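You operate a simulated robot arm through the tools that you are given. There is no shell and no other tool. Be economical: measure what you need, move in short steps, check, and stop when the job is done.

You are at the controls of a simulated robot arm. One attempt, no reset.

JOB
Put things in order on the top of the game board. At the end: the purple brush from the top of the game board stands on top of the beige wooden board; the yellow nozzle from the top of the game board stands where the blue bottle stood; the dauber stands where the purple brush stood; the blue bottle from the top of the game board stands where the dauber stood; whatever was shut is shut again. Leave all else as you found it, and nothing knocked over.

Only the result counts: the job must be done as asked and must still hold three seconds after the hand-in. Knocking over, shifting, dropping, spilling or breaking anything else fails it.

ROBOT AND FRAMES
A 7-joint arm with a two-finger parallel gripper, fixed in place. Base frame: the origin is at the foot of the arm, x ahead of it, y to its left, z up. Units: m, degrees, N and s.
With the tool pointing down near the work surface it reaches from about 0.3 to 0.7 m from the base axis. Its first joint turns from -66.0 to 66.0 degrees. Payload 1.57 kg.
The tool frame sits at the grasp point between the pads (the TCP): z along the fingers, y along the line on which they close. The tips reach 0.03 m beyond it. Largest opening 0.11 m; finger width 0.024, thickness 0.012; the body of the gripper, 0.048 by 0.112 m, starts 0.078 m behind the TCP.
Orientation is told as [roll, pitch, yaw] about the base's x, y, z axes, in that order, counted from this pose: with the fingers straight down and closing along the base's y, the tool's x points along the base's -x, its y along +y and its z along -z.

CONTROLS
- The arm moves only by the tool apply_moves. Its argument "series" is a list of rows, each an object of numbers (a shift or turn left out is 0, a gripper value left out holds the last): "x", "y", "z": the shift along the tool's x, y, z in mm; "wx", "wy", "wz": the turn, a rotation vector about the tool's x, y, z in degrees; "fingers": the finger opening in mm, from 0 to 110. In form: [{"x": .., "y": .., "z": .., "wx": .., "wy": .., "wz": .., "fingers": ..}, ...]. A call has 1 to 8 rows; each row shifts and turns the commanded pose from where the row before left it, along the tool's axes as they then stand. A row lasts 0.2 s, in which the tool goes at most 0.05 m and 8.6 degrees; a call with a longer step from one row to the next is refused whole, and so is a gripper value outside its range. Where a pose cannot be reached the arm comes as near as it can. A force on the tool above 40 N (or 10 N above the force at the start of the call, whichever is more), or a blocked arm, ends the call early, and 0.2 s more pass. Each finger travels about 0.108 m/s and halts on what it meets, pressing with about 22 N; the grip force reading is that of the motor and also rises with nothing between the fingers. The clock runs only during rows and for 0.2 s after the last one: add rows that do not move to give the fingers time. It gives the time, the measured TCP pose, the force on the tool (base axes), the opening and the grip force at its end, in the units of the frame above (readings bear some noise), with the torque about the TCP (base axes, N m) and any sound that the robot's microphone picked up, and new pictures: "show" is both (left out), scene, wrist or none.
- Cameras (640 x 400 px; columns grow to the right, rows downward): "scene" is fixed at [0.1505, -0.3792, 1.4076]; the picture's right is [0.90, -0.44, 0.00], its down [-0.24, -0.48, -0.84] and it looks along [0.37, 0.76, -0.53] (base axes); focal length 352 px, centre (320, 200). "wrist" rides on the gripper at [0.07, 0.016, -0.141] in the tool frame; the picture's right is [-0.23, 0.97, 0.00], its down [-0.85, -0.20, -0.48] and it looks along [-0.47, -0.11, 0.88] (tool axes); focal length 222 px, centre (320, 200). There is no depth. A picture from a camera that has moved, and an enlarged one, comes with that camera's place and axes in the base frame and with its lens.
- zoom(camera, box): a new picture of the part [left, top, right, bottom] of that camera's present view, enlarged. The clock stands still meanwhile.
- sign_off(): hands the job in; it is judged then, once.

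Go step by step. Nothing tells you positions but the pictures and the camera data: compare them with the known pose of the tool, close in by small moves and look again before you grip or let go. The budget is 120 turns and 200 pictures, counting those below and the enlarged ones. Unless the task says otherwise, let go and move clear before handing in, and close with one line.

The tools are called after "Request:" as a command line: name --argument value ..., lists and objects as JSON in quotes. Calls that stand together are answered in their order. apply_moves: Moves the arm, as the interface text tells. Its arguments: {"type":"object","properties":{"series":{"type":"array","items":{"type":"object","properties":{"x":{"type":"number"},"y":{"type":"number"},"z":{"type":"number"},"wx":{"type":"number"},"wy":{"type":"number"},"wz":{"type":"number"},"fingers":{"type":"number"}}}},"show":{"type":"string","enum":["both","scene","wrist","none"]}},"required":["series"]} The other tools are called the same way: zoom (camera, box) takes an enlarged picture of a part of a camera's view; sign_off () hands the job in.

At the start:

```text
time_s: 0.0
ee_pos: [0.2859, 0.2366, 1.0294]
tool_rot: [0.1, 0.0, 0.0]
force: [0.3, -0.4, 0.2]
moment: [0.01, 0.01, 0.0]
gripper_width: 0.1099
grip_force: 0.1
```

scene: 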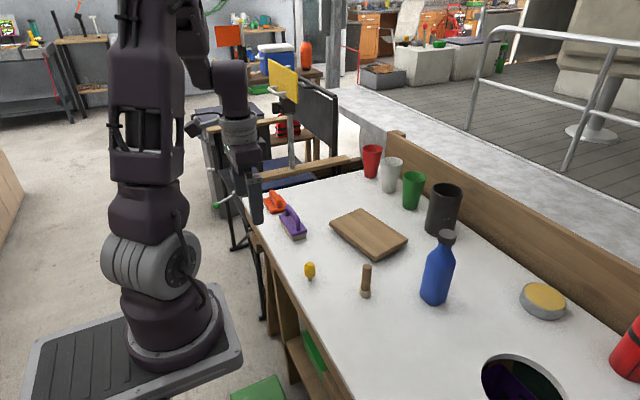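
wrist: 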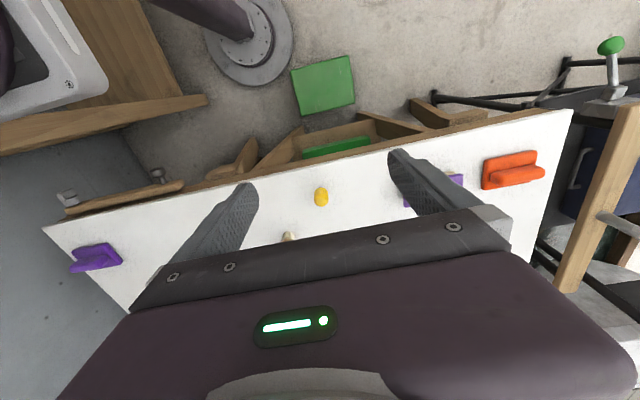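

I see a white game board with brushes, a yellow nozzle, a dauber, a blue bottle, a wooden board and cups. I'll zoom in before measuring.

Request:
zoom --camera "scene" --box '[230, 180, 420, 300]'

Request:
zoom --camera "scene" --box '[340, 200, 640, 400]'

Request:
zoom --camera "wrist" --box '[30, 130, 350, 330]'

```text
3.33 times, centred on (325, 240) of scene
camera zoom: at [0.1505, -0.3792, 1.4076], right [0.9, -0.44, 0.0], down [-0.24, -0.48, -0.84], along [0.37, 0.76, -0.53], focal length 1172 px, centre (303, 67)
```

zoom: 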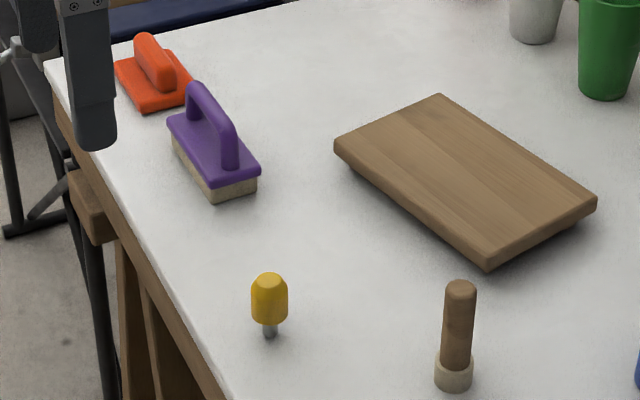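

```text
2.00 times, centred on (490, 300) of scene
camera zoom: at [0.1505, -0.3792, 1.4076], right [0.9, -0.44, 0.0], down [-0.24, -0.48, -0.84], along [0.37, 0.76, -0.53], focal length 703 px, centre (-20, 0)
```

zoom: 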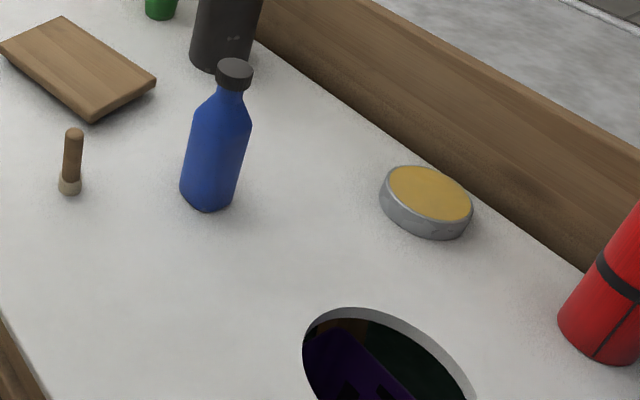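

```text
2.00 times, centred on (190, 230) of wrist
camera zoom: at [0.2167, 0.2525, 1.1697], right [0.23, 0.97, 0.0], down [0.85, -0.2, 0.48], along [0.47, -0.11, -0.88], focal length 444 px, centre (580, 140)
```

zoom: 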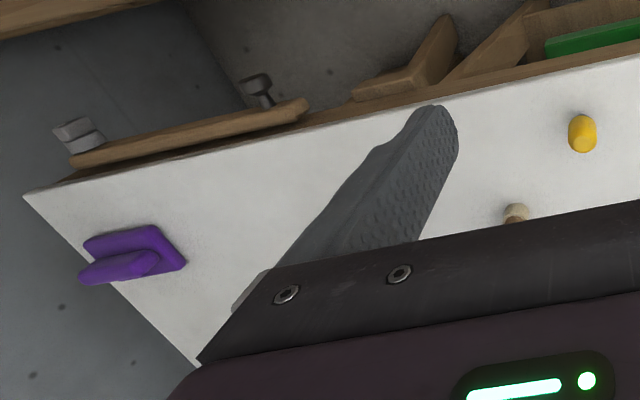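

The table top is at z≈0.764. Estimated positions are: nozzle (0.41, 0.21), dauber (0.51, 0.11), bottle (0.65, 0.03), brush (0.445, 0.41) and wooden board centre (0.63, 0.28). The brush goes first, so I'll move above it and look.

Request:
apply_moves --series '[{"x": -27, "y": 28, "z": 8}, {"x": -27, "y": 29, "z": 8}, {"x": -27, "y": 29, "z": 8}, {"x": -26, "y": 29, "z": 8}, {"x": -26, "y": 29, "z": 8}, {"x": -26, "y": 28, "z": 8}]' --show "both"

```text
time_s: 1.4
ee_pos: [0.4447, 0.4086, 0.9811]
tool_rot: [-0.1, 0.0, 0.0]
force: [0.8, 0.6, -0.4]
moment: [-0.02, -0.02, 0.0]
gripper_width: 0.1102
grip_force: 0.0
camera wrist: at [0.3754, 0.425, 1.1231], right [0.23, 0.97, 0.0], down [0.86, -0.2, 0.48], along [0.47, -0.11, -0.88], focal length 222 px, centre (320, 200)
```

scene: 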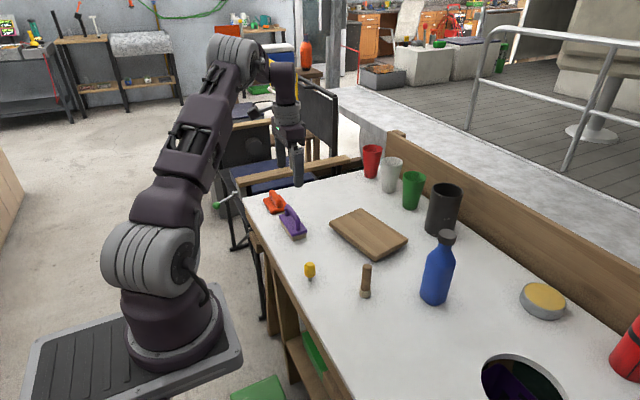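
wrist: 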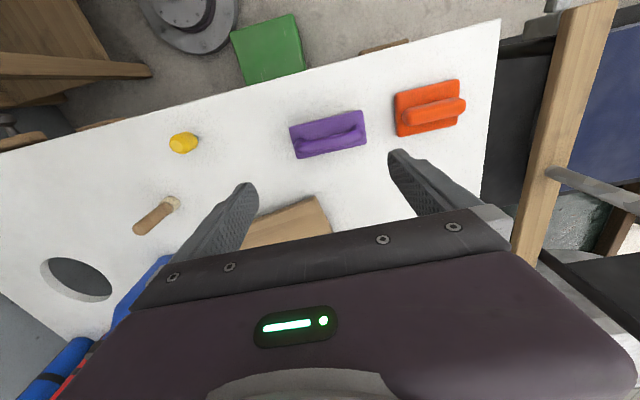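

Both views agree on the brush at about (0.45, 0.415), with its long side nearly along y. I'll turn the tool so the fingers close across the handle.

Request:
apply_moves --series '[{"wz": -8}, {"wz": -8}, {"wz": -8}, {"wz": -8}, {"wz": -8}, {"wz": -8}, {"wz": -8}, {"wz": -8}]' --show "none"

Request:
apply_moves --series '[{"wz": -8}, {"wz": -8}, {"wz": -8}, {"wz": -6}, {"x": -8, "y": -5, "fingers": 70}, {"z": 35}, {"z": 35}]' --show "both"

```text
time_s: 3.2
ee_pos: [0.4442, 0.409, 0.982]
tool_rot: [-0.1, 0.0, 64.1]
force: [-0.2, 0.1, 0.3]
moment: [-0.01, -0.01, -0.01]
gripper_width: 0.1097
grip_force: 0.0
```

```text
time_s: 4.8
ee_pos: [0.45, 0.4165, 0.9105]
tool_rot: [0.1, 0.0, 94.1]
force: [0.5, -0.1, -1.1]
moment: [-0.02, 0.01, 0.01]
gripper_width: 0.0699
grip_force: 0.0
camera wrist: at [0.4387, 0.3464, 1.0515], right [-0.99, 0.16, 0.0], down [0.14, 0.87, 0.48], along [0.08, 0.47, -0.88], focal length 222 px, centre (320, 200)
```

scene: 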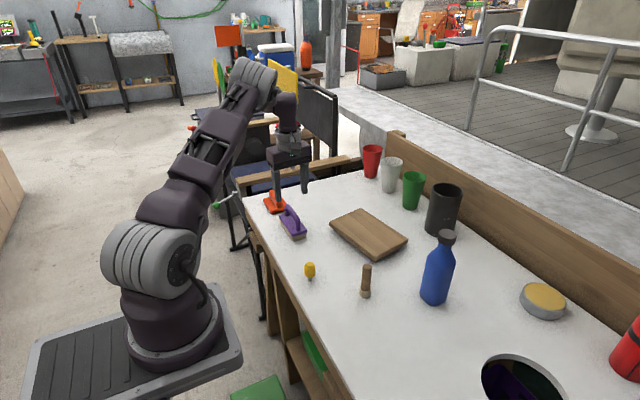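
wrist: 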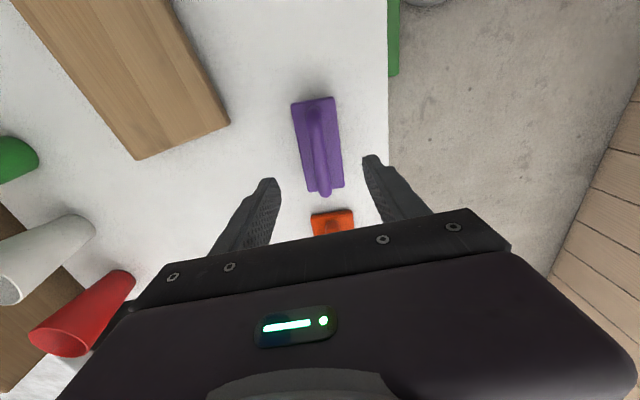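

The brush lies between the fingers. I'll zoom in for its exact axis and centre.

Request:
zoom --camera "wrist" --box '[240, 80, 400, 220]'

Request:
zoom --camera "scene" --box '[240, 150, 340, 250]'

```text
2.86 times, centred on (320, 150) of wrist
camera zoom: at [0.4387, 0.3464, 1.0515], right [-0.99, 0.16, 0.0], down [0.14, 0.87, 0.48], along [0.08, 0.47, -0.88], focal length 635 px, centre (320, 343)
```

zoom: 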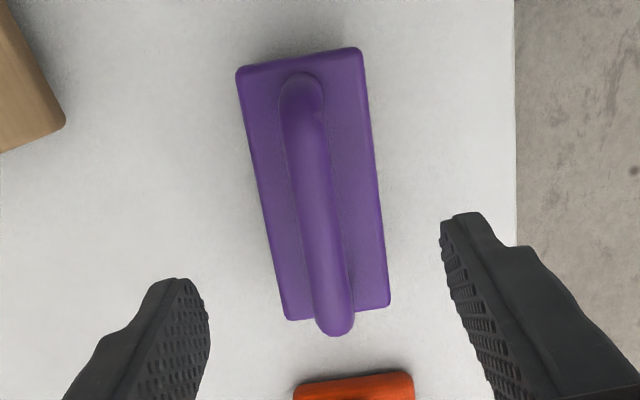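

```text
4.00 times, centred on (290, 200) of scene
camera zoom: at [0.1505, -0.3792, 1.4076], right [0.9, -0.44, 0.0], down [-0.24, -0.48, -0.84], along [0.37, 0.76, -0.53], focal length 1406 px, centre (440, 200)
```

zoom: 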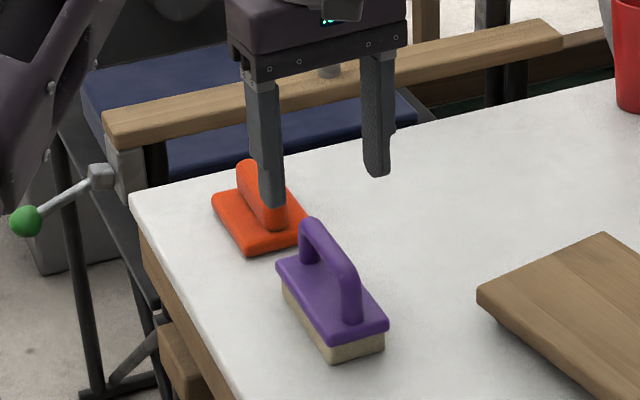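

The brush is square to the axes, centred at (0.450, 0.419). I'll straighten the yaw to 90°, lower to z≈0.832 and look before closing.

Request:
apply_moves --series '[{"wz": 4.1}, {"x": -2.5, "z": 25}, {"z": 25}, {"z": 15}, {"z": 13}, {}]' --show "both"

Request:
zoom --camera "scene" --box '[240, 150, 340, 250]'

```text
time_s: 6.2
ee_pos: [0.4498, 0.4209, 0.8326]
tool_rot: [0.0, -0.1, 89.9]
force: [0.3, 0.1, 0.1]
moment: [0.0, 0.03, 0.01]
gripper_width: 0.07
grip_force: 0.1
camera wrist: at [0.4336, 0.3502, 0.9731], right [-0.97, 0.23, 0.0], down [0.2, 0.85, 0.48], along [0.11, 0.47, -0.88], focal length 222 px, centre (320, 200)
```

scene: 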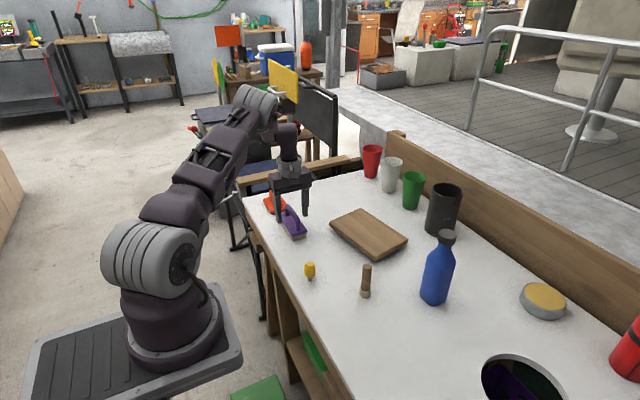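
wrist: 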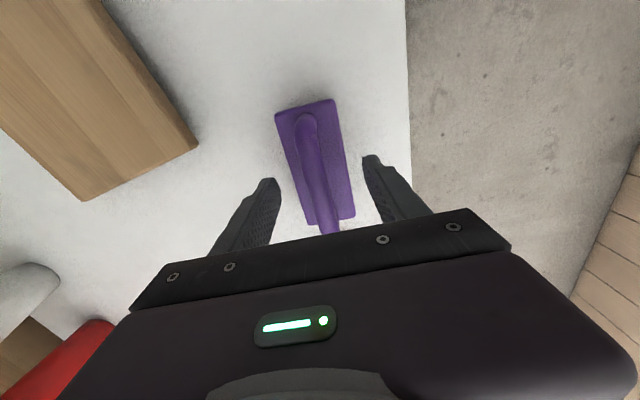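

```text
4.00 times, centred on (290, 200) of scene
camera zoom: at [0.1505, -0.3792, 1.4076], right [0.9, -0.44, 0.0], down [-0.24, -0.48, -0.84], along [0.37, 0.76, -0.53], focal length 1406 px, centre (440, 200)
```

zoom: 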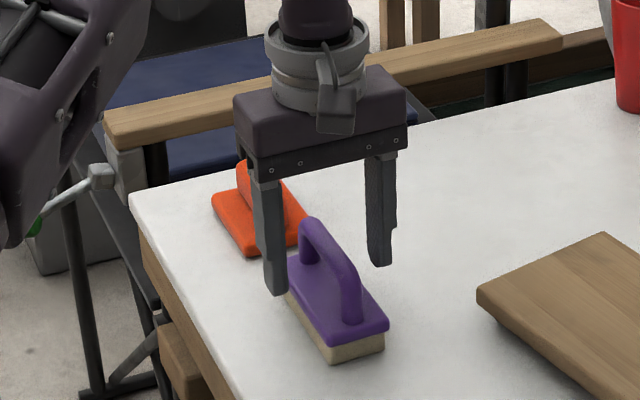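

The fingers straddle the handle. Closing.

Request:
apply_moves --series '[{"x": 3, "fingers": 40}, {"fingers": 0}, {}, {}, {}]' --show "scene"

Request:
zoom --camera "scene" --box '[240, 150, 340, 250]'

```text
time_s: 7.4
ee_pos: [0.4489, 0.4168, 0.8325]
tool_rot: [0.0, 0.0, 89.8]
force: [0.6, 1.0, 1.3]
moment: [0.08, 0.01, -0.01]
gripper_width: 0.0153
grip_force: 22.4
```

scene: 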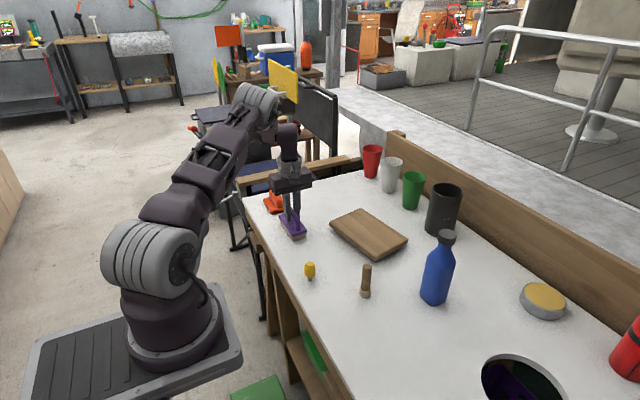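

```text
4.00 times, centred on (290, 200) of scene
camera zoom: at [0.1505, -0.3792, 1.4076], right [0.9, -0.44, 0.0], down [-0.24, -0.48, -0.84], along [0.37, 0.76, -0.53], focal length 1406 px, centre (440, 200)
```

zoom: 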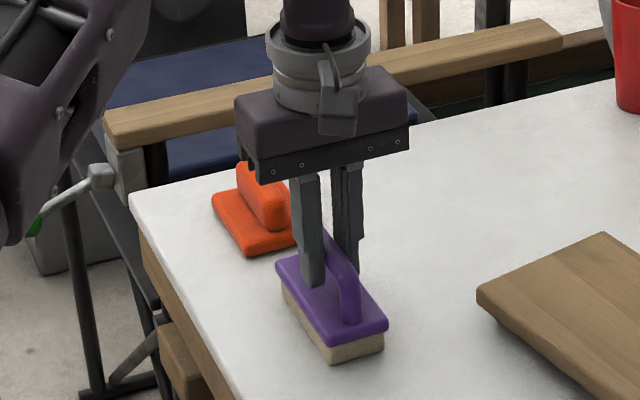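

The handle is held, 15 mm wide. I'll lift it and carry it above the wooden board.

Request:
apply_moves --series '[{"z": -30}, {"z": -40}, {"z": -30}, {"x": 33, "y": -32}, {"x": 33, "y": -32}, {"x": 33, "y": -32}, {"x": 33, "y": -32}, {"y": -33, "wz": -8.4}]' --show "both"

Request:
zoom --camera "scene" --box '[300, 150, 460, 270]'

```text
time_s: 9.2
ee_pos: [0.6087, 0.2837, 0.9337]
tool_rot: [0.0, -0.1, 98.3]
force: [0.0, -0.6, -1.5]
moment: [-0.02, 0.03, 0.01]
gripper_width: 0.015
grip_force: 22.8
camera wrist: at [0.6039, 0.2119, 1.0746], right [-1.0, 0.08, 0.0], down [0.07, 0.87, 0.48], along [0.04, 0.48, -0.88], focal length 222 px, centre (320, 200)
```

scene: 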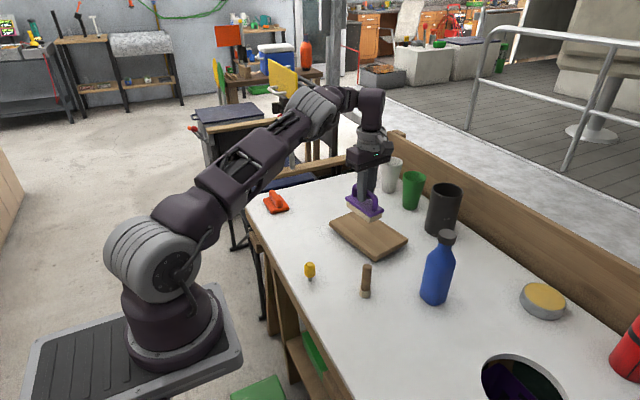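
wrist: 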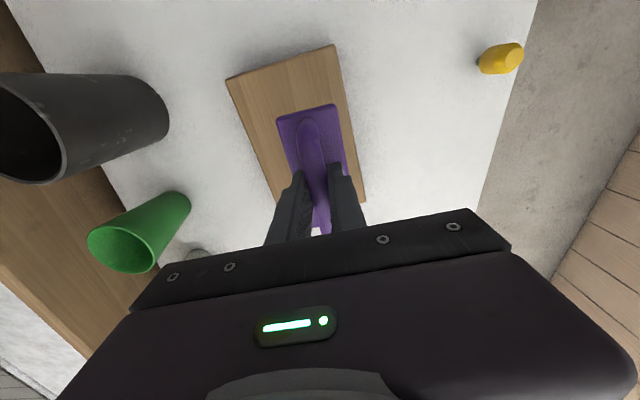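

```text
3.33 times, centred on (380, 210) of scene
camera zoom: at [0.1505, -0.3792, 1.4076], right [0.9, -0.44, 0.0], down [-0.24, -0.48, -0.84], along [0.37, 0.76, -0.53], focal length 1172 px, centre (120, 167)
```

zoom: 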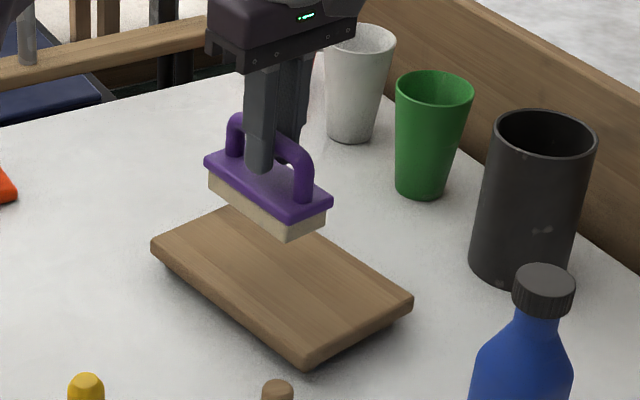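

The brush hangs over the board with the right heading. I'll lower it in steps.

Request:
apply_moves --series '[{"z": 30}, {"z": 25}, {"z": 14}, {"z": 5}, {}]' --show "none"

Request:
zoom --camera "scene" --box '[300, 150, 460, 270]'

```text
time_s: 10.4
ee_pos: [0.6128, 0.2846, 0.8593]
tool_rot: [-0.2, -0.1, 98.3]
force: [5.7, 1.8, 16.5]
moment: [0.0, -0.03, 0.03]
gripper_width: 0.0153
grip_force: 22.3
```

```text
3.33 times, centred on (380, 210) of scene
camera zoom: at [0.1503, -0.3793, 1.4076], right [0.9, -0.44, 0.0], down [-0.23, -0.48, -0.84], along [0.37, 0.76, -0.53], focal length 1172 px, centre (120, 167)
```

zoom: 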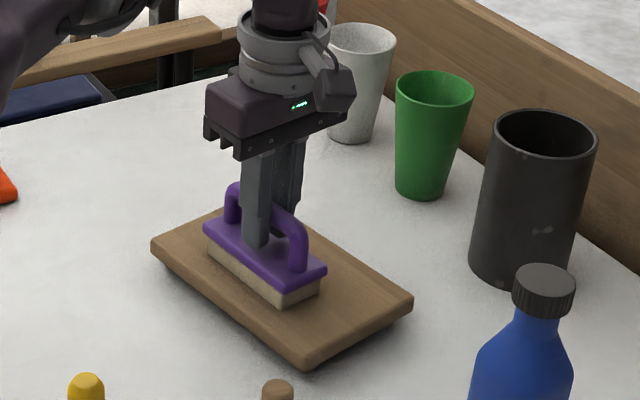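

The brush touches the board at 16 N. I'll ease off, open and rise straight up.

Request:
apply_moves --series '[{"z": -1}, {"fingers": 45}, {}, {}, {"z": -30}, {"z": -40}, {"z": -40}]' --show "both"

Request:
zoom --camera "scene" --box '[300, 150, 460, 270]'

```text
time_s: 12.0
ee_pos: [0.6085, 0.2843, 0.9707]
tool_rot: [0.0, 0.0, 98.4]
force: [-0.6, -0.4, -0.1]
moment: [-0.01, 0.01, 0.01]
gripper_width: 0.0453
grip_force: 0.1
camera wrist: at [0.6032, 0.2132, 1.1116], right [-1.0, 0.08, 0.0], down [0.07, 0.87, 0.48], along [0.04, 0.48, -0.88], focal length 222 px, centre (320, 200)
```

scene: 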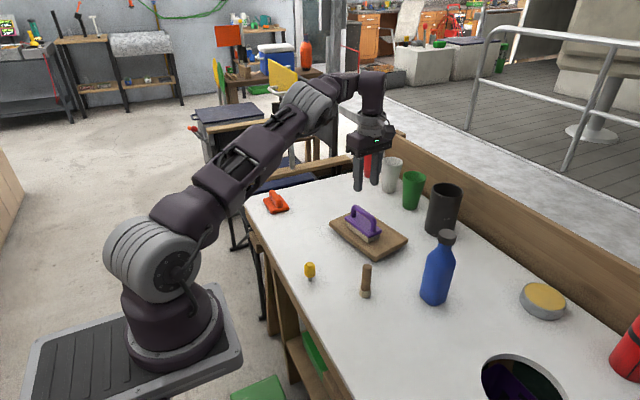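
wrist: 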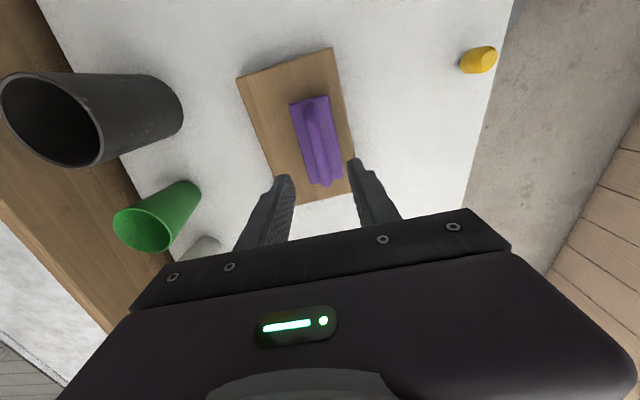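

```text
3.33 times, centred on (380, 210) of scene
camera zoom: at [0.1505, -0.3792, 1.4076], right [0.9, -0.44, 0.0], down [-0.24, -0.48, -0.84], along [0.37, 0.76, -0.53], focal length 1172 px, centre (120, 167)
```

zoom: 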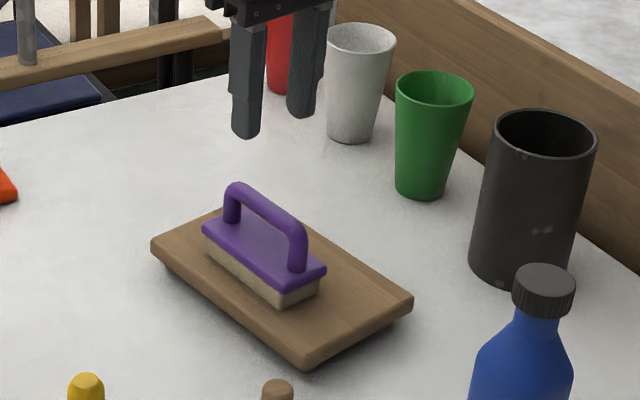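

The brush stands on the board, which hasn't moved. Next is the dauber, near (0.509, 0.113).

Request:
apply_moves --series '[{"wz": 8.4}, {"x": 34, "y": 20}, {"x": 34, "y": 20}, {"x": 34, "y": 20}, {"x": 34, "y": 20}, {"x": 35, "y": 20, "fingers": 60}, {"z": 30}, {}]' --show "wrist"

Request:
zoom --camera "scene" --box '[300, 180, 460, 300]'

```text
time_s: 13.8
ee_pos: [0.5096, 0.1135, 0.9377]
tool_rot: [0.0, 0.0, 89.9]
force: [-0.5, 0.5, 0.3]
moment: [0.0, -0.03, -0.01]
gripper_width: 0.0601
grip_force: 0.2
camera wrist: at [0.4935, 0.0435, 1.0783], right [-0.97, 0.23, 0.0], down [0.2, 0.85, 0.48], along [0.11, 0.47, -0.88], focal length 222 px, centre (320, 200)
```

wrist: 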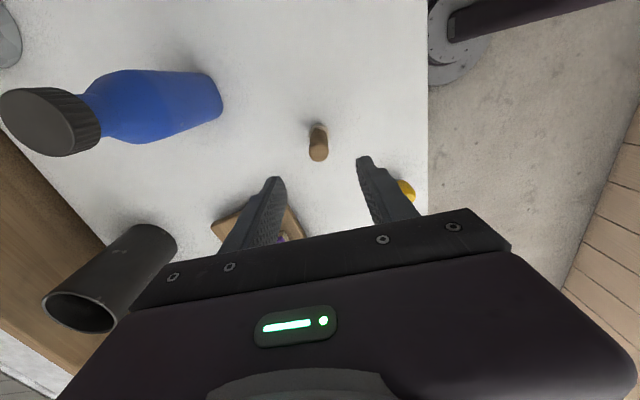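

```text
3.33 times, centred on (380, 240) of scene
camera zoom: at [0.1505, -0.3792, 1.4076], right [0.9, -0.44, 0.0], down [-0.24, -0.48, -0.84], along [0.37, 0.76, -0.53], focal length 1172 px, centre (120, 67)
```

zoom: 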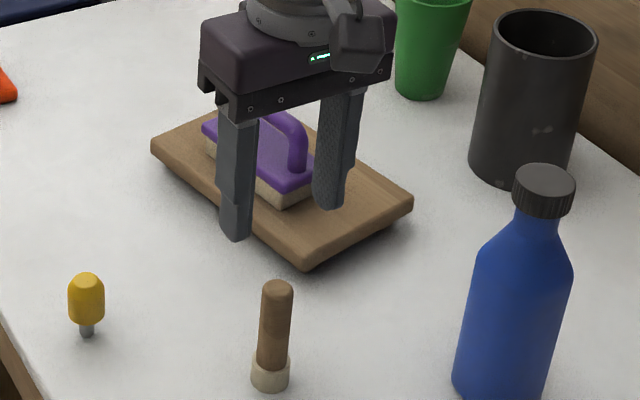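

Request:
zoom --camera "wrist" --box '[280, 100, 360, 180]'

```text
5.00 times, centred on (320, 140) of wrist
camera zoom: at [0.4935, 0.0435, 1.0783], right [-0.97, 0.23, 0.0], down [0.2, 0.85, 0.48], along [0.11, 0.47, -0.88], focal length 1111 px, centre (320, 500)
```

zoom: 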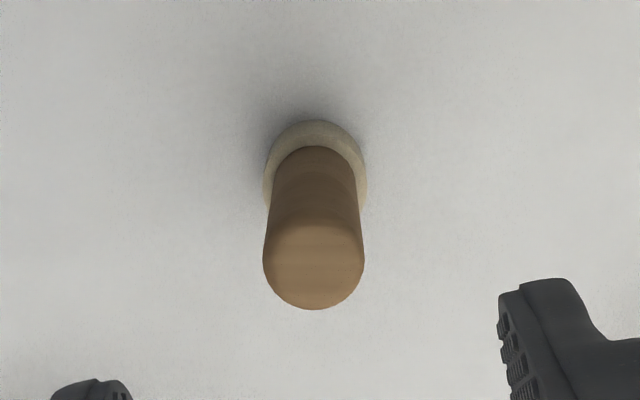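

The dauber is at (0.510, 0.1085). I'll centre on it, descend and grip.

Request:
apply_moves --series '[{"x": 5, "z": 30}, {"z": 40}, {"z": 30}, {"z": 9}, {}]' --show "wrist"

Request:
zoom --camera "scene" --box '[300, 200, 460, 320]'

```text
time_s: 15.0
ee_pos: [0.5076, 0.1082, 0.8304]
tool_rot: [0.0, 0.0, 89.9]
force: [0.2, 0.4, 0.4]
moment: [-0.01, -0.01, 0.0]
gripper_width: 0.06
grip_force: 0.1
camera wrist: at [0.4932, 0.0378, 0.9719], right [-0.97, 0.23, 0.0], down [0.2, 0.85, 0.48], along [0.11, 0.47, -0.88], focal length 222 px, centre (320, 200)
```

wrist: 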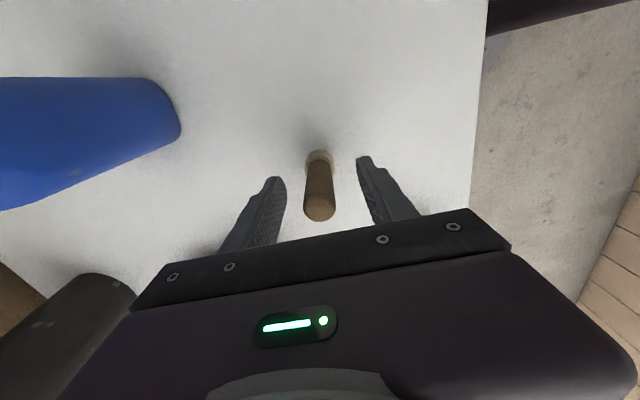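

```text
3.33 times, centred on (380, 260) of scene
camera zoom: at [0.1505, -0.3792, 1.4076], right [0.9, -0.44, 0.0], down [-0.24, -0.48, -0.84], along [0.37, 0.76, -0.53], focal length 1172 px, centre (120, 0)
```

zoom: 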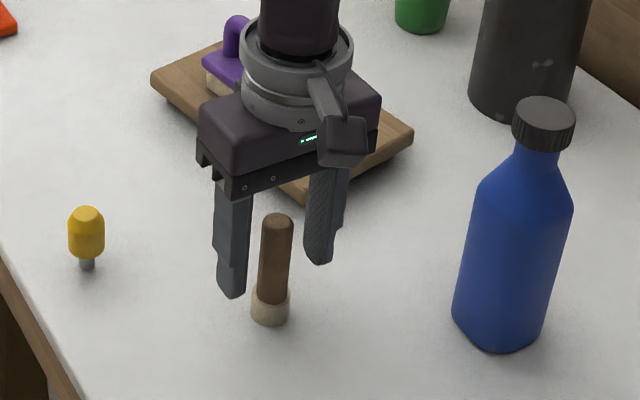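

Request:
apply_moves --series '[{"y": -2, "fingers": 40}, {"fingers": 26}, {"fingers": 5}, {}, {}]' --show "none"

Request:
zoom --camera "scene" --box '[300, 200, 460, 320]'

```text
time_s: 16.2
ee_pos: [0.5103, 0.1086, 0.8309]
tool_rot: [0.1, 0.0, 90.0]
force: [1.0, 0.4, 0.6]
moment: [0.0, -0.02, 0.0]
gripper_width: 0.0207
grip_force: 22.4
```

```text
3.33 times, centred on (380, 260) of scene
camera zoom: at [0.1505, -0.3792, 1.4076], right [0.9, -0.44, 0.0], down [-0.24, -0.48, -0.84], along [0.37, 0.76, -0.53], focal length 1172 px, centre (120, 0)
```

zoom: 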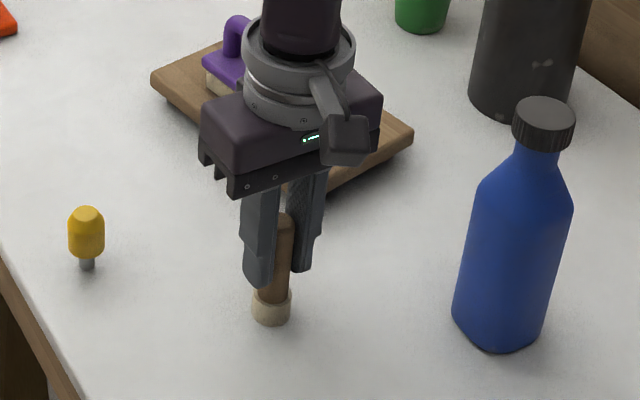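

Held at 20.7 mm. I'll lift and carry it to the brush's old place at (0.450, 0.419).

Request:
apply_moves --series '[{"z": -25}, {"z": -40}, {"z": -40}]' --show "none"

Request:
apply_moves --series '[{"x": -44.3, "y": 8.6}, {"x": -44.3, "y": 8.6}, {"x": -44.3, "y": 8.6}, {"x": -44.3, "y": 8.6}, {"x": -44.3, "y": 8.6}, {"x": -44.3, "y": 8.6}, {"x": -44.3, "y": 8.6}, {}]' --show "both"

```text
time_s: 17.0
ee_pos: [0.5116, 0.1076, 0.9362]
tool_rot: [0.0, 0.1, 89.9]
force: [-0.3, -0.6, 0.1]
moment: [0.01, 0.03, -0.03]
gripper_width: 0.0206
grip_force: 22.0
```

```text
time_s: 18.8
ee_pos: [0.4512, 0.4184, 0.9365]
tool_rot: [0.0, 0.0, 89.9]
force: [0.6, 0.8, -0.4]
moment: [0.01, 0.01, -0.04]
gripper_width: 0.0208
grip_force: 22.1
camera wrist: at [0.4356, 0.3472, 1.0775], right [-0.97, 0.23, 0.0], down [0.2, 0.85, 0.48], along [0.11, 0.47, -0.88], focal length 222 px, centre (320, 200)
```

scene: 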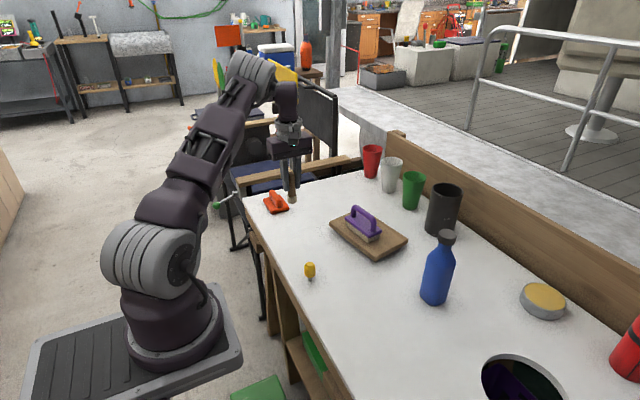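
wrist: 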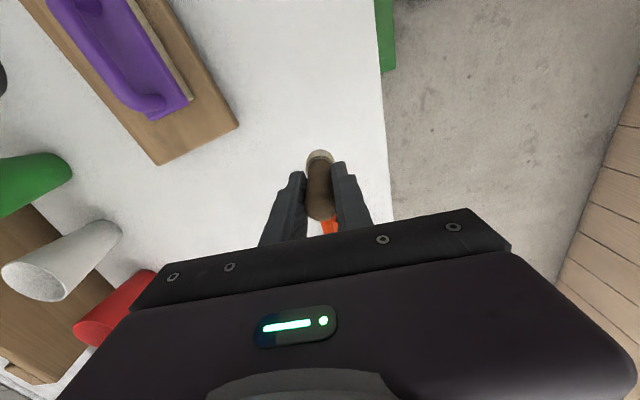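

Request:
apply_moves --series '[{"z": 35}, {"z": 35}, {"z": 25}, {"z": 7}, {"z": 2.5}, {}]' --show "none"

Request:
zoom --camera "scene" --box '[240, 150, 340, 250]'

```text
time_s: 20.2
ee_pos: [0.4507, 0.4177, 0.8306]
tool_rot: [0.0, 0.0, 89.8]
force: [-0.1, 0.7, -1.1]
moment: [-0.01, -0.01, -0.01]
gripper_width: 0.0209
grip_force: 22.4
```

```text
4.00 times, centred on (290, 200) of scene
camera zoom: at [0.1505, -0.3792, 1.4076], right [0.9, -0.44, 0.0], down [-0.24, -0.48, -0.84], along [0.37, 0.76, -0.53], focal length 1406 px, centre (440, 200)
```

zoom: 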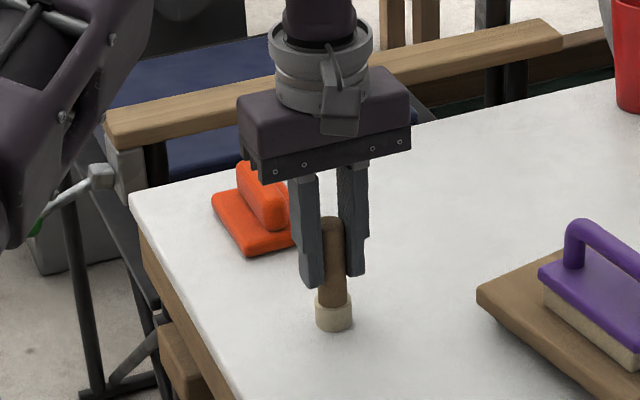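

It's about at the table, with no contact force yet. I'll feel downward gently.

Request:
apply_moves --series '[{"z": 1}, {}, {}]' --show "none"

Request:
apply_moves --series '[{"z": 1}, {}, {}]' --show "none"

```text
time_s: 21.0
ee_pos: [0.4508, 0.4182, 0.8299]
tool_rot: [-0.1, -0.2, 89.9]
force: [-1.4, -2.9, 9.8]
moment: [-0.15, 0.11, -0.01]
gripper_width: 0.0209
grip_force: 22.0
```

```text
time_s: 21.8
ee_pos: [0.4514, 0.4191, 0.8285]
tool_rot: [-0.1, -0.1, 89.9]
force: [-3.2, -2.1, 18.2]
moment: [-0.07, 0.14, -0.01]
gripper_width: 0.0206
grip_force: 21.8
```

Contact made. I'll ease off about 1.5 mm, release and rise.

Request:
apply_moves --series '[{"z": -1.7}, {}, {"fingers": 30}, {"fingers": 50}, {}, {"z": -30}, {"z": -40}, {"z": -40}]' --show "wrist"

Request:
zoom --camera "scene" --box '[240, 150, 340, 250]'

```text
time_s: 23.6
ee_pos: [0.4532, 0.4188, 0.942]
tool_rot: [0.0, 0.1, 89.9]
force: [-0.1, -0.8, -0.6]
moment: [0.0, 0.0, 0.0]
gripper_width: 0.05
grip_force: 0.1
camera wrist: at [0.4365, 0.3494, 1.083], right [-0.97, 0.23, 0.0], down [0.2, 0.85, 0.48], along [0.11, 0.47, -0.88], focal length 222 px, centre (320, 200)
```

wrist: 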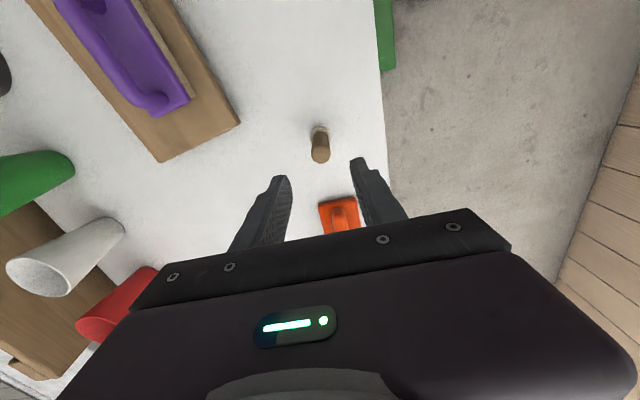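

```text
4.00 times, centred on (290, 200) of scene
camera zoom: at [0.1505, -0.3792, 1.4076], right [0.9, -0.44, 0.0], down [-0.24, -0.48, -0.84], along [0.37, 0.76, -0.53], focal length 1406 px, centre (440, 200)
```

zoom: 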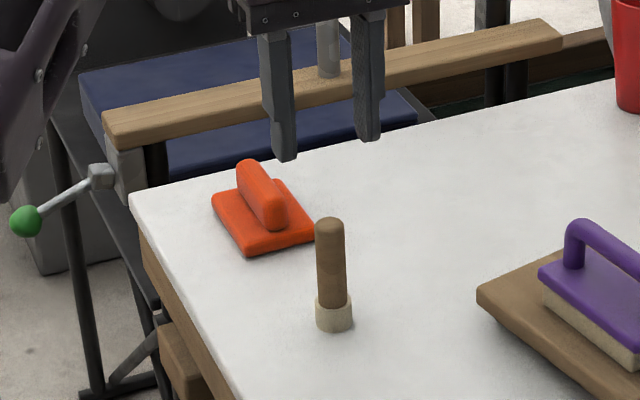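

The dauber stands in place. Now the bottle: I'll rise and go above it at about (0.653, 0.03).

Request:
apply_moves --series '[{"z": -49}, {"z": -49}, {"x": 39, "y": -20}, {"x": 39, "y": -20}, {"x": 39, "y": -20}, {"x": 39, "y": -20}, {"x": 39, "y": -20}]' --show "none"

Request:
apply_moves --series '[{"x": 39, "y": -20}, {"x": 39, "y": -20}, {"x": 39, "y": -20}, {"x": 39, "y": -20}, {"x": 38, "y": -20, "fingers": 70}, {}]' --show "both"

```text
time_s: 25.2
ee_pos: [0.5515, 0.2243, 1.0396]
tool_rot: [-0.1, 0.0, 89.9]
force: [-1.1, -0.2, 0.0]
moment: [0.01, 0.03, -0.01]
gripper_width: 0.0497
grip_force: 0.0
```

```text
time_s: 26.6
ee_pos: [0.6524, 0.0297, 1.038]
tool_rot: [-0.1, 0.0, 89.9]
force: [-1.4, 0.5, 0.9]
moment: [-0.03, 0.0, -0.01]
gripper_width: 0.0699
grip_force: 0.0
camera wrist: at [0.6357, -0.0406, 1.1784], right [-0.97, 0.23, 0.0], down [0.2, 0.85, 0.48], along [0.11, 0.47, -0.88], focal length 222 px, centre (320, 200)
```

scene: 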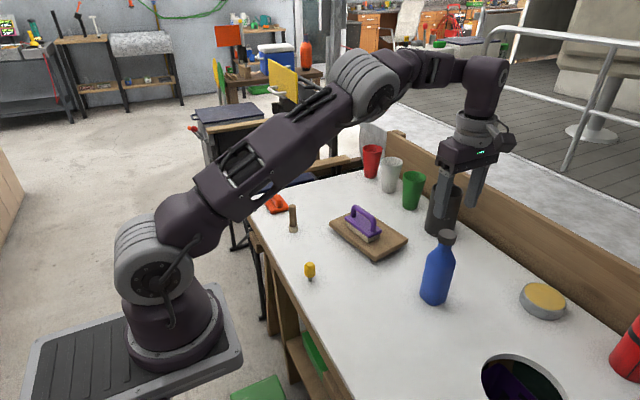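
wrist: 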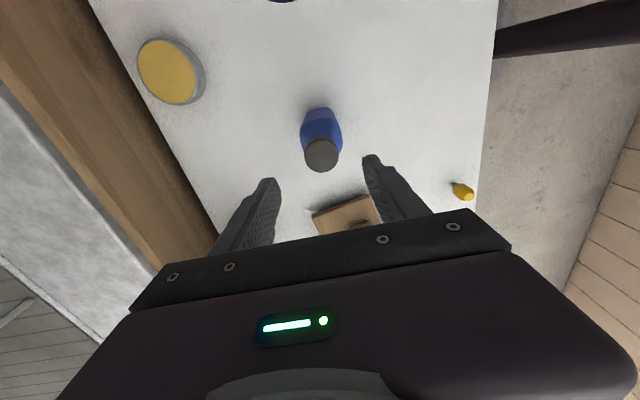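

Request:
zoom --camera "wrist" --box '[270, 80, 370, 190]'

Request:
zoom --camera "scene" --box '[390, 220, 490, 320]'

```text
3.64 times, centred on (320, 135) of wrist
camera zoom: at [0.6357, -0.0406, 1.1784], right [-0.97, 0.23, 0.0], down [0.2, 0.85, 0.48], along [0.11, 0.47, -0.88], focal length 808 px, centre (320, 436)
```

zoom: 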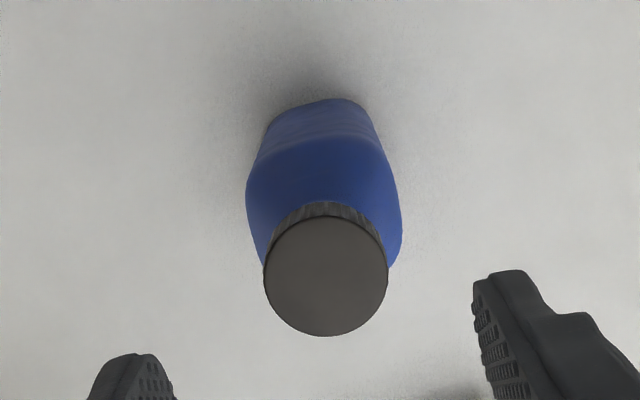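

```text
4.00 times, centred on (440, 270) of scene
camera zoom: at [0.1505, -0.3792, 1.4076], right [0.9, -0.44, 0.0], down [-0.24, -0.48, -0.84], along [0.37, 0.76, -0.53], focal length 1406 px, centre (-160, -80)
```

zoom: 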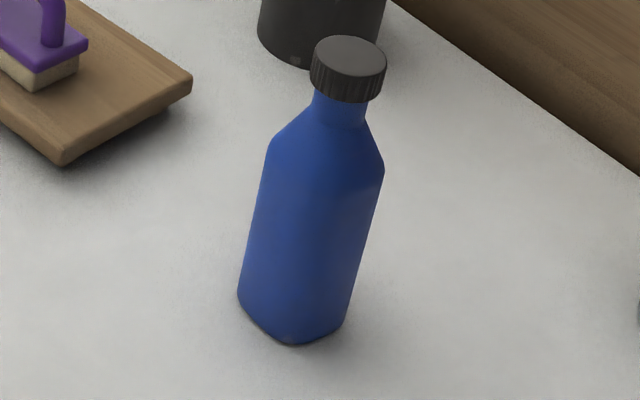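

The cap centre is (0.649, 0.028) with its top at z≈0.957 and a diameter of about 36 mm. I'll lower around the cap and check.

Request:
apply_moves --series '[{"x": 1.5, "y": 3, "z": 25}, {"z": 30}, {"z": 25}, {"z": 12}, {}]' --show "wrist"

Request:
zoom --camera "scene" --box '[390, 200, 490, 300]'

```text
time_s: 27.8
ee_pos: [0.6506, 0.0287, 0.9464]
tool_rot: [-0.1, 0.1, 89.9]
force: [0.2, 0.8, -0.6]
moment: [0.0, 0.0, 0.02]
gripper_width: 0.0699
grip_force: 0.0
camera wrist: at [0.6344, -0.0416, 1.0873], right [-0.97, 0.23, 0.0], down [0.2, 0.85, 0.48], along [0.11, 0.47, -0.88], focal length 222 px, centre (320, 200)
```

wrist: 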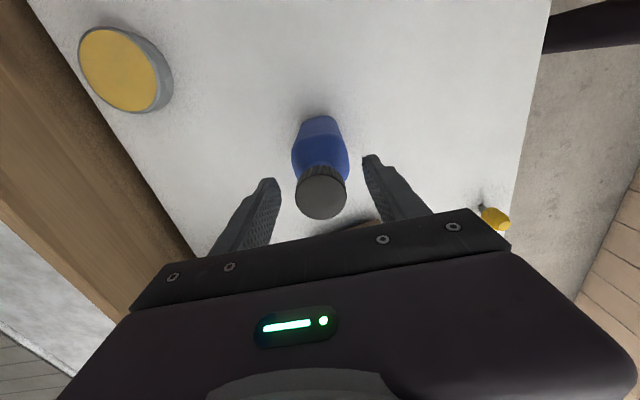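

```text
4.00 times, centred on (440, 250) of scene
camera zoom: at [0.1505, -0.3792, 1.4076], right [0.9, -0.44, 0.0], down [-0.24, -0.48, -0.84], along [0.37, 0.76, -0.53], focal length 1406 px, centre (-160, 0)
```

zoom: 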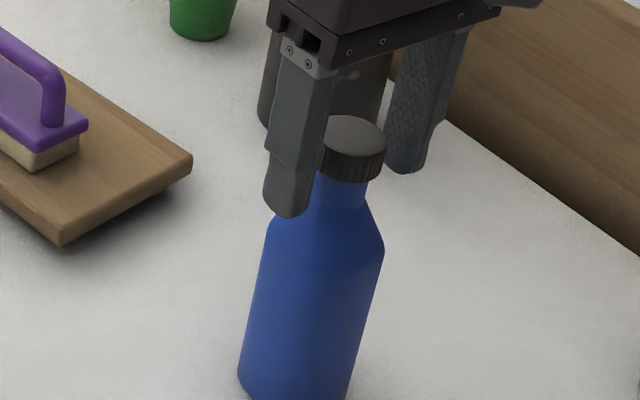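

Request:
apply_moves --series '[{"x": 1.5, "y": 0.8, "fingers": 48}, {"fingers": 38}, {"fingers": 15}, {}, {}]' --show "none"

Request:
zoom --camera "scene" --box '[390, 200, 490, 300]'

```text
time_s: 29.0
ee_pos: [0.6476, 0.0262, 0.9464]
tool_rot: [0.0, 0.0, 89.9]
force: [0.9, -0.8, 0.5]
moment: [0.04, -0.1, -0.03]
gripper_width: 0.0361
grip_force: 22.0
```

```text
4.00 times, centred on (440, 250) of scene
camera zoom: at [0.1505, -0.3792, 1.4076], right [0.9, -0.44, 0.0], down [-0.24, -0.48, -0.84], along [0.37, 0.76, -0.53], focal length 1406 px, centre (-160, 0)
```

zoom: 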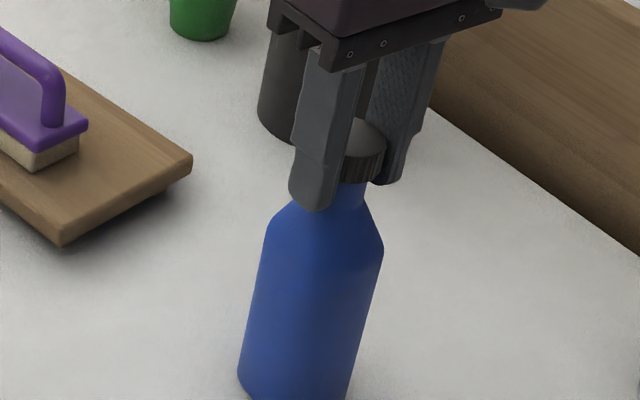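

Gripped at 36 mm. I'll lift it slightly to test the hold.

Request:
apply_moves --series '[{"z": -10}, {"z": -20}, {}]' --show "scene"

```text
time_s: 29.8
ee_pos: [0.6469, 0.0255, 0.9747]
tool_rot: [0.0, 0.0, 89.9]
force: [-1.0, -0.4, -3.2]
moment: [-0.01, 0.0, 0.02]
gripper_width: 0.0359
grip_force: 22.1
```

scene: 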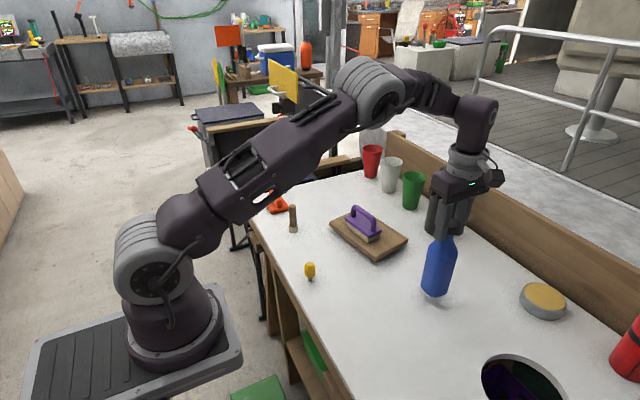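

Request:
apply_moves --series '[{"z": -20}, {"x": -14, "y": 23}, {"x": -14, "y": 23}, {"x": -14, "y": 23}, {"x": -14, "y": 23}, {"x": -14, "y": 23}, {"x": -13, "y": 22}, {}]' --show "both"

```text
time_s: 31.6
ee_pos: [0.5092, 0.1088, 0.997]
tool_rot: [0.0, 0.0, 89.9]
force: [-1.2, 0.3, -4.4]
moment: [-0.01, 0.0, 0.02]
gripper_width: 0.036
grip_force: 21.8
camera wrist: at [0.4929, 0.0386, 1.1379], right [-0.97, 0.23, 0.0], down [0.2, 0.85, 0.48], along [0.11, 0.47, -0.88], focal length 222 px, centre (320, 200)
```

scene: 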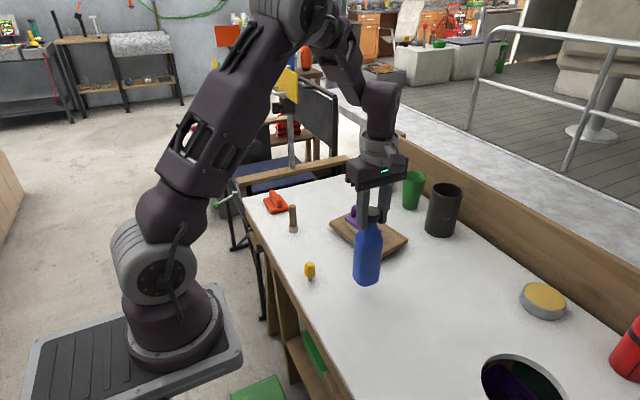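
wrist: 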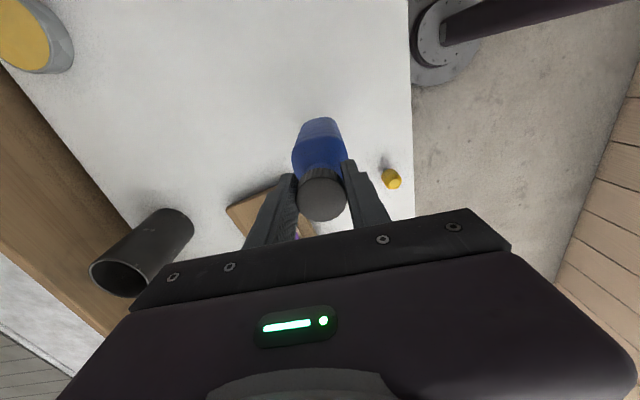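

The bottle hangs upright over the dauber's old place. Lowering.

Request:
apply_moves --series '[{"z": 20}, {"z": 18}, {"z": 8}, {"z": 2}, {}]' --show "none"

Request:
apply_moves --series '[{"z": 1.5}, {}]' --show "none"

Request:
zoom --camera "scene" --box '[310, 190, 430, 300]'

```text
time_s: 32.8
ee_pos: [0.5106, 0.1093, 0.9475]
tool_rot: [0.0, -0.1, 90.0]
force: [0.0, -0.5, -3.5]
moment: [-0.01, -0.02, -0.01]
gripper_width: 0.0359
grip_force: 21.9
```

```text
time_s: 33.4
ee_pos: [0.5106, 0.1096, 0.9472]
tool_rot: [0.0, 0.1, 89.9]
force: [-0.6, 0.3, -3.7]
moment: [0.0, 0.0, 0.0]
gripper_width: 0.036
grip_force: 21.9
```

```text
3.64 times, centred on (370, 245) of scene
camera zoom: at [0.1506, -0.3792, 1.4076], right [0.9, -0.44, 0.0], down [-0.24, -0.48, -0.84], along [0.37, 0.76, -0.53], focal length 1278 px, centre (138, 36)
```

zoom: 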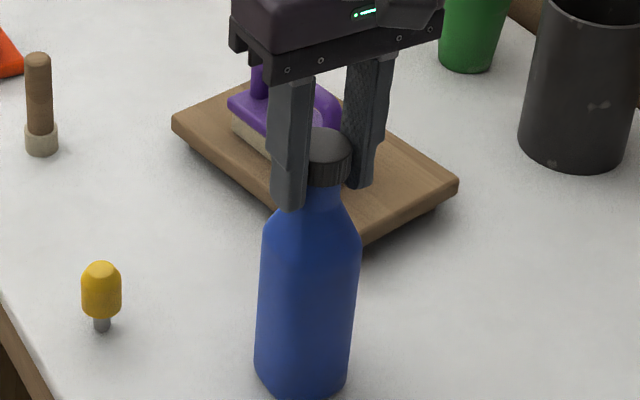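

Request:
apply_moves --series '[{"z": 1}, {}]' --show "none"

Request:
apply_moves --series '[{"z": 1}, {}]' --show "none"

```text
time_s: 34.0
ee_pos: [0.5108, 0.1089, 0.947]
tool_rot: [-0.1, 0.1, 89.8]
force: [-0.3, 0.8, -1.1]
moment: [0.01, 0.02, -0.03]
gripper_width: 0.0363
grip_force: 22.4
```

```text
time_s: 34.6
ee_pos: [0.5095, 0.1095, 0.9455]
tool_rot: [-0.1, -0.1, 89.9]
force: [-1.8, -2.6, 10.7]
moment: [-0.04, 0.05, 0.0]
gripper_width: 0.0359
grip_force: 21.7
```

The bottle is seated. I'll ease off 1 mm, release and rise.

Request:
apply_moves --series '[{"z": -1}, {}, {"fingers": 45}, {"fingers": 65}, {}, {"z": -20}, {"z": -40}, {"z": -30}]' --show "both"

```text
time_s: 36.4
ee_pos: [0.5103, 0.1089, 1.0355]
tool_rot: [0.0, 0.1, 89.9]
force: [-0.9, 0.1, 0.0]
moment: [0.0, 0.03, 0.01]
gripper_width: 0.065
grip_force: 0.0
camera wrist: at [0.4948, 0.0388, 1.1776], right [-0.97, 0.23, 0.0], down [0.2, 0.85, 0.48], along [0.11, 0.47, -0.88], focal length 222 px, centre (320, 200)
```

scene: 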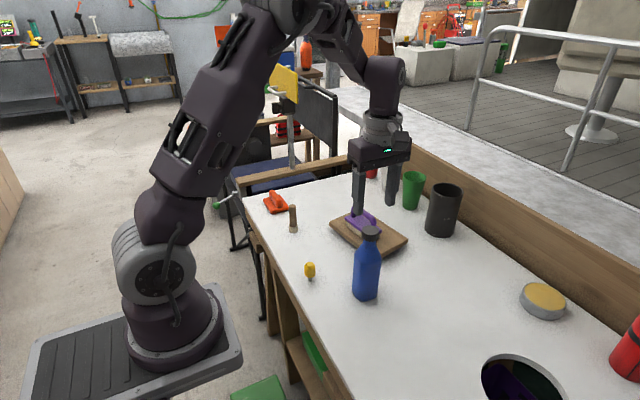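
wrist: 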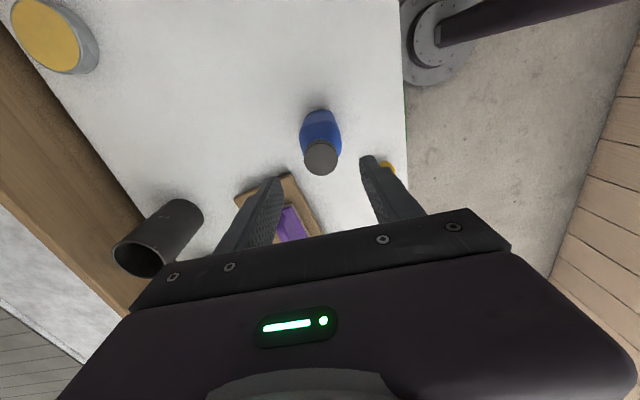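

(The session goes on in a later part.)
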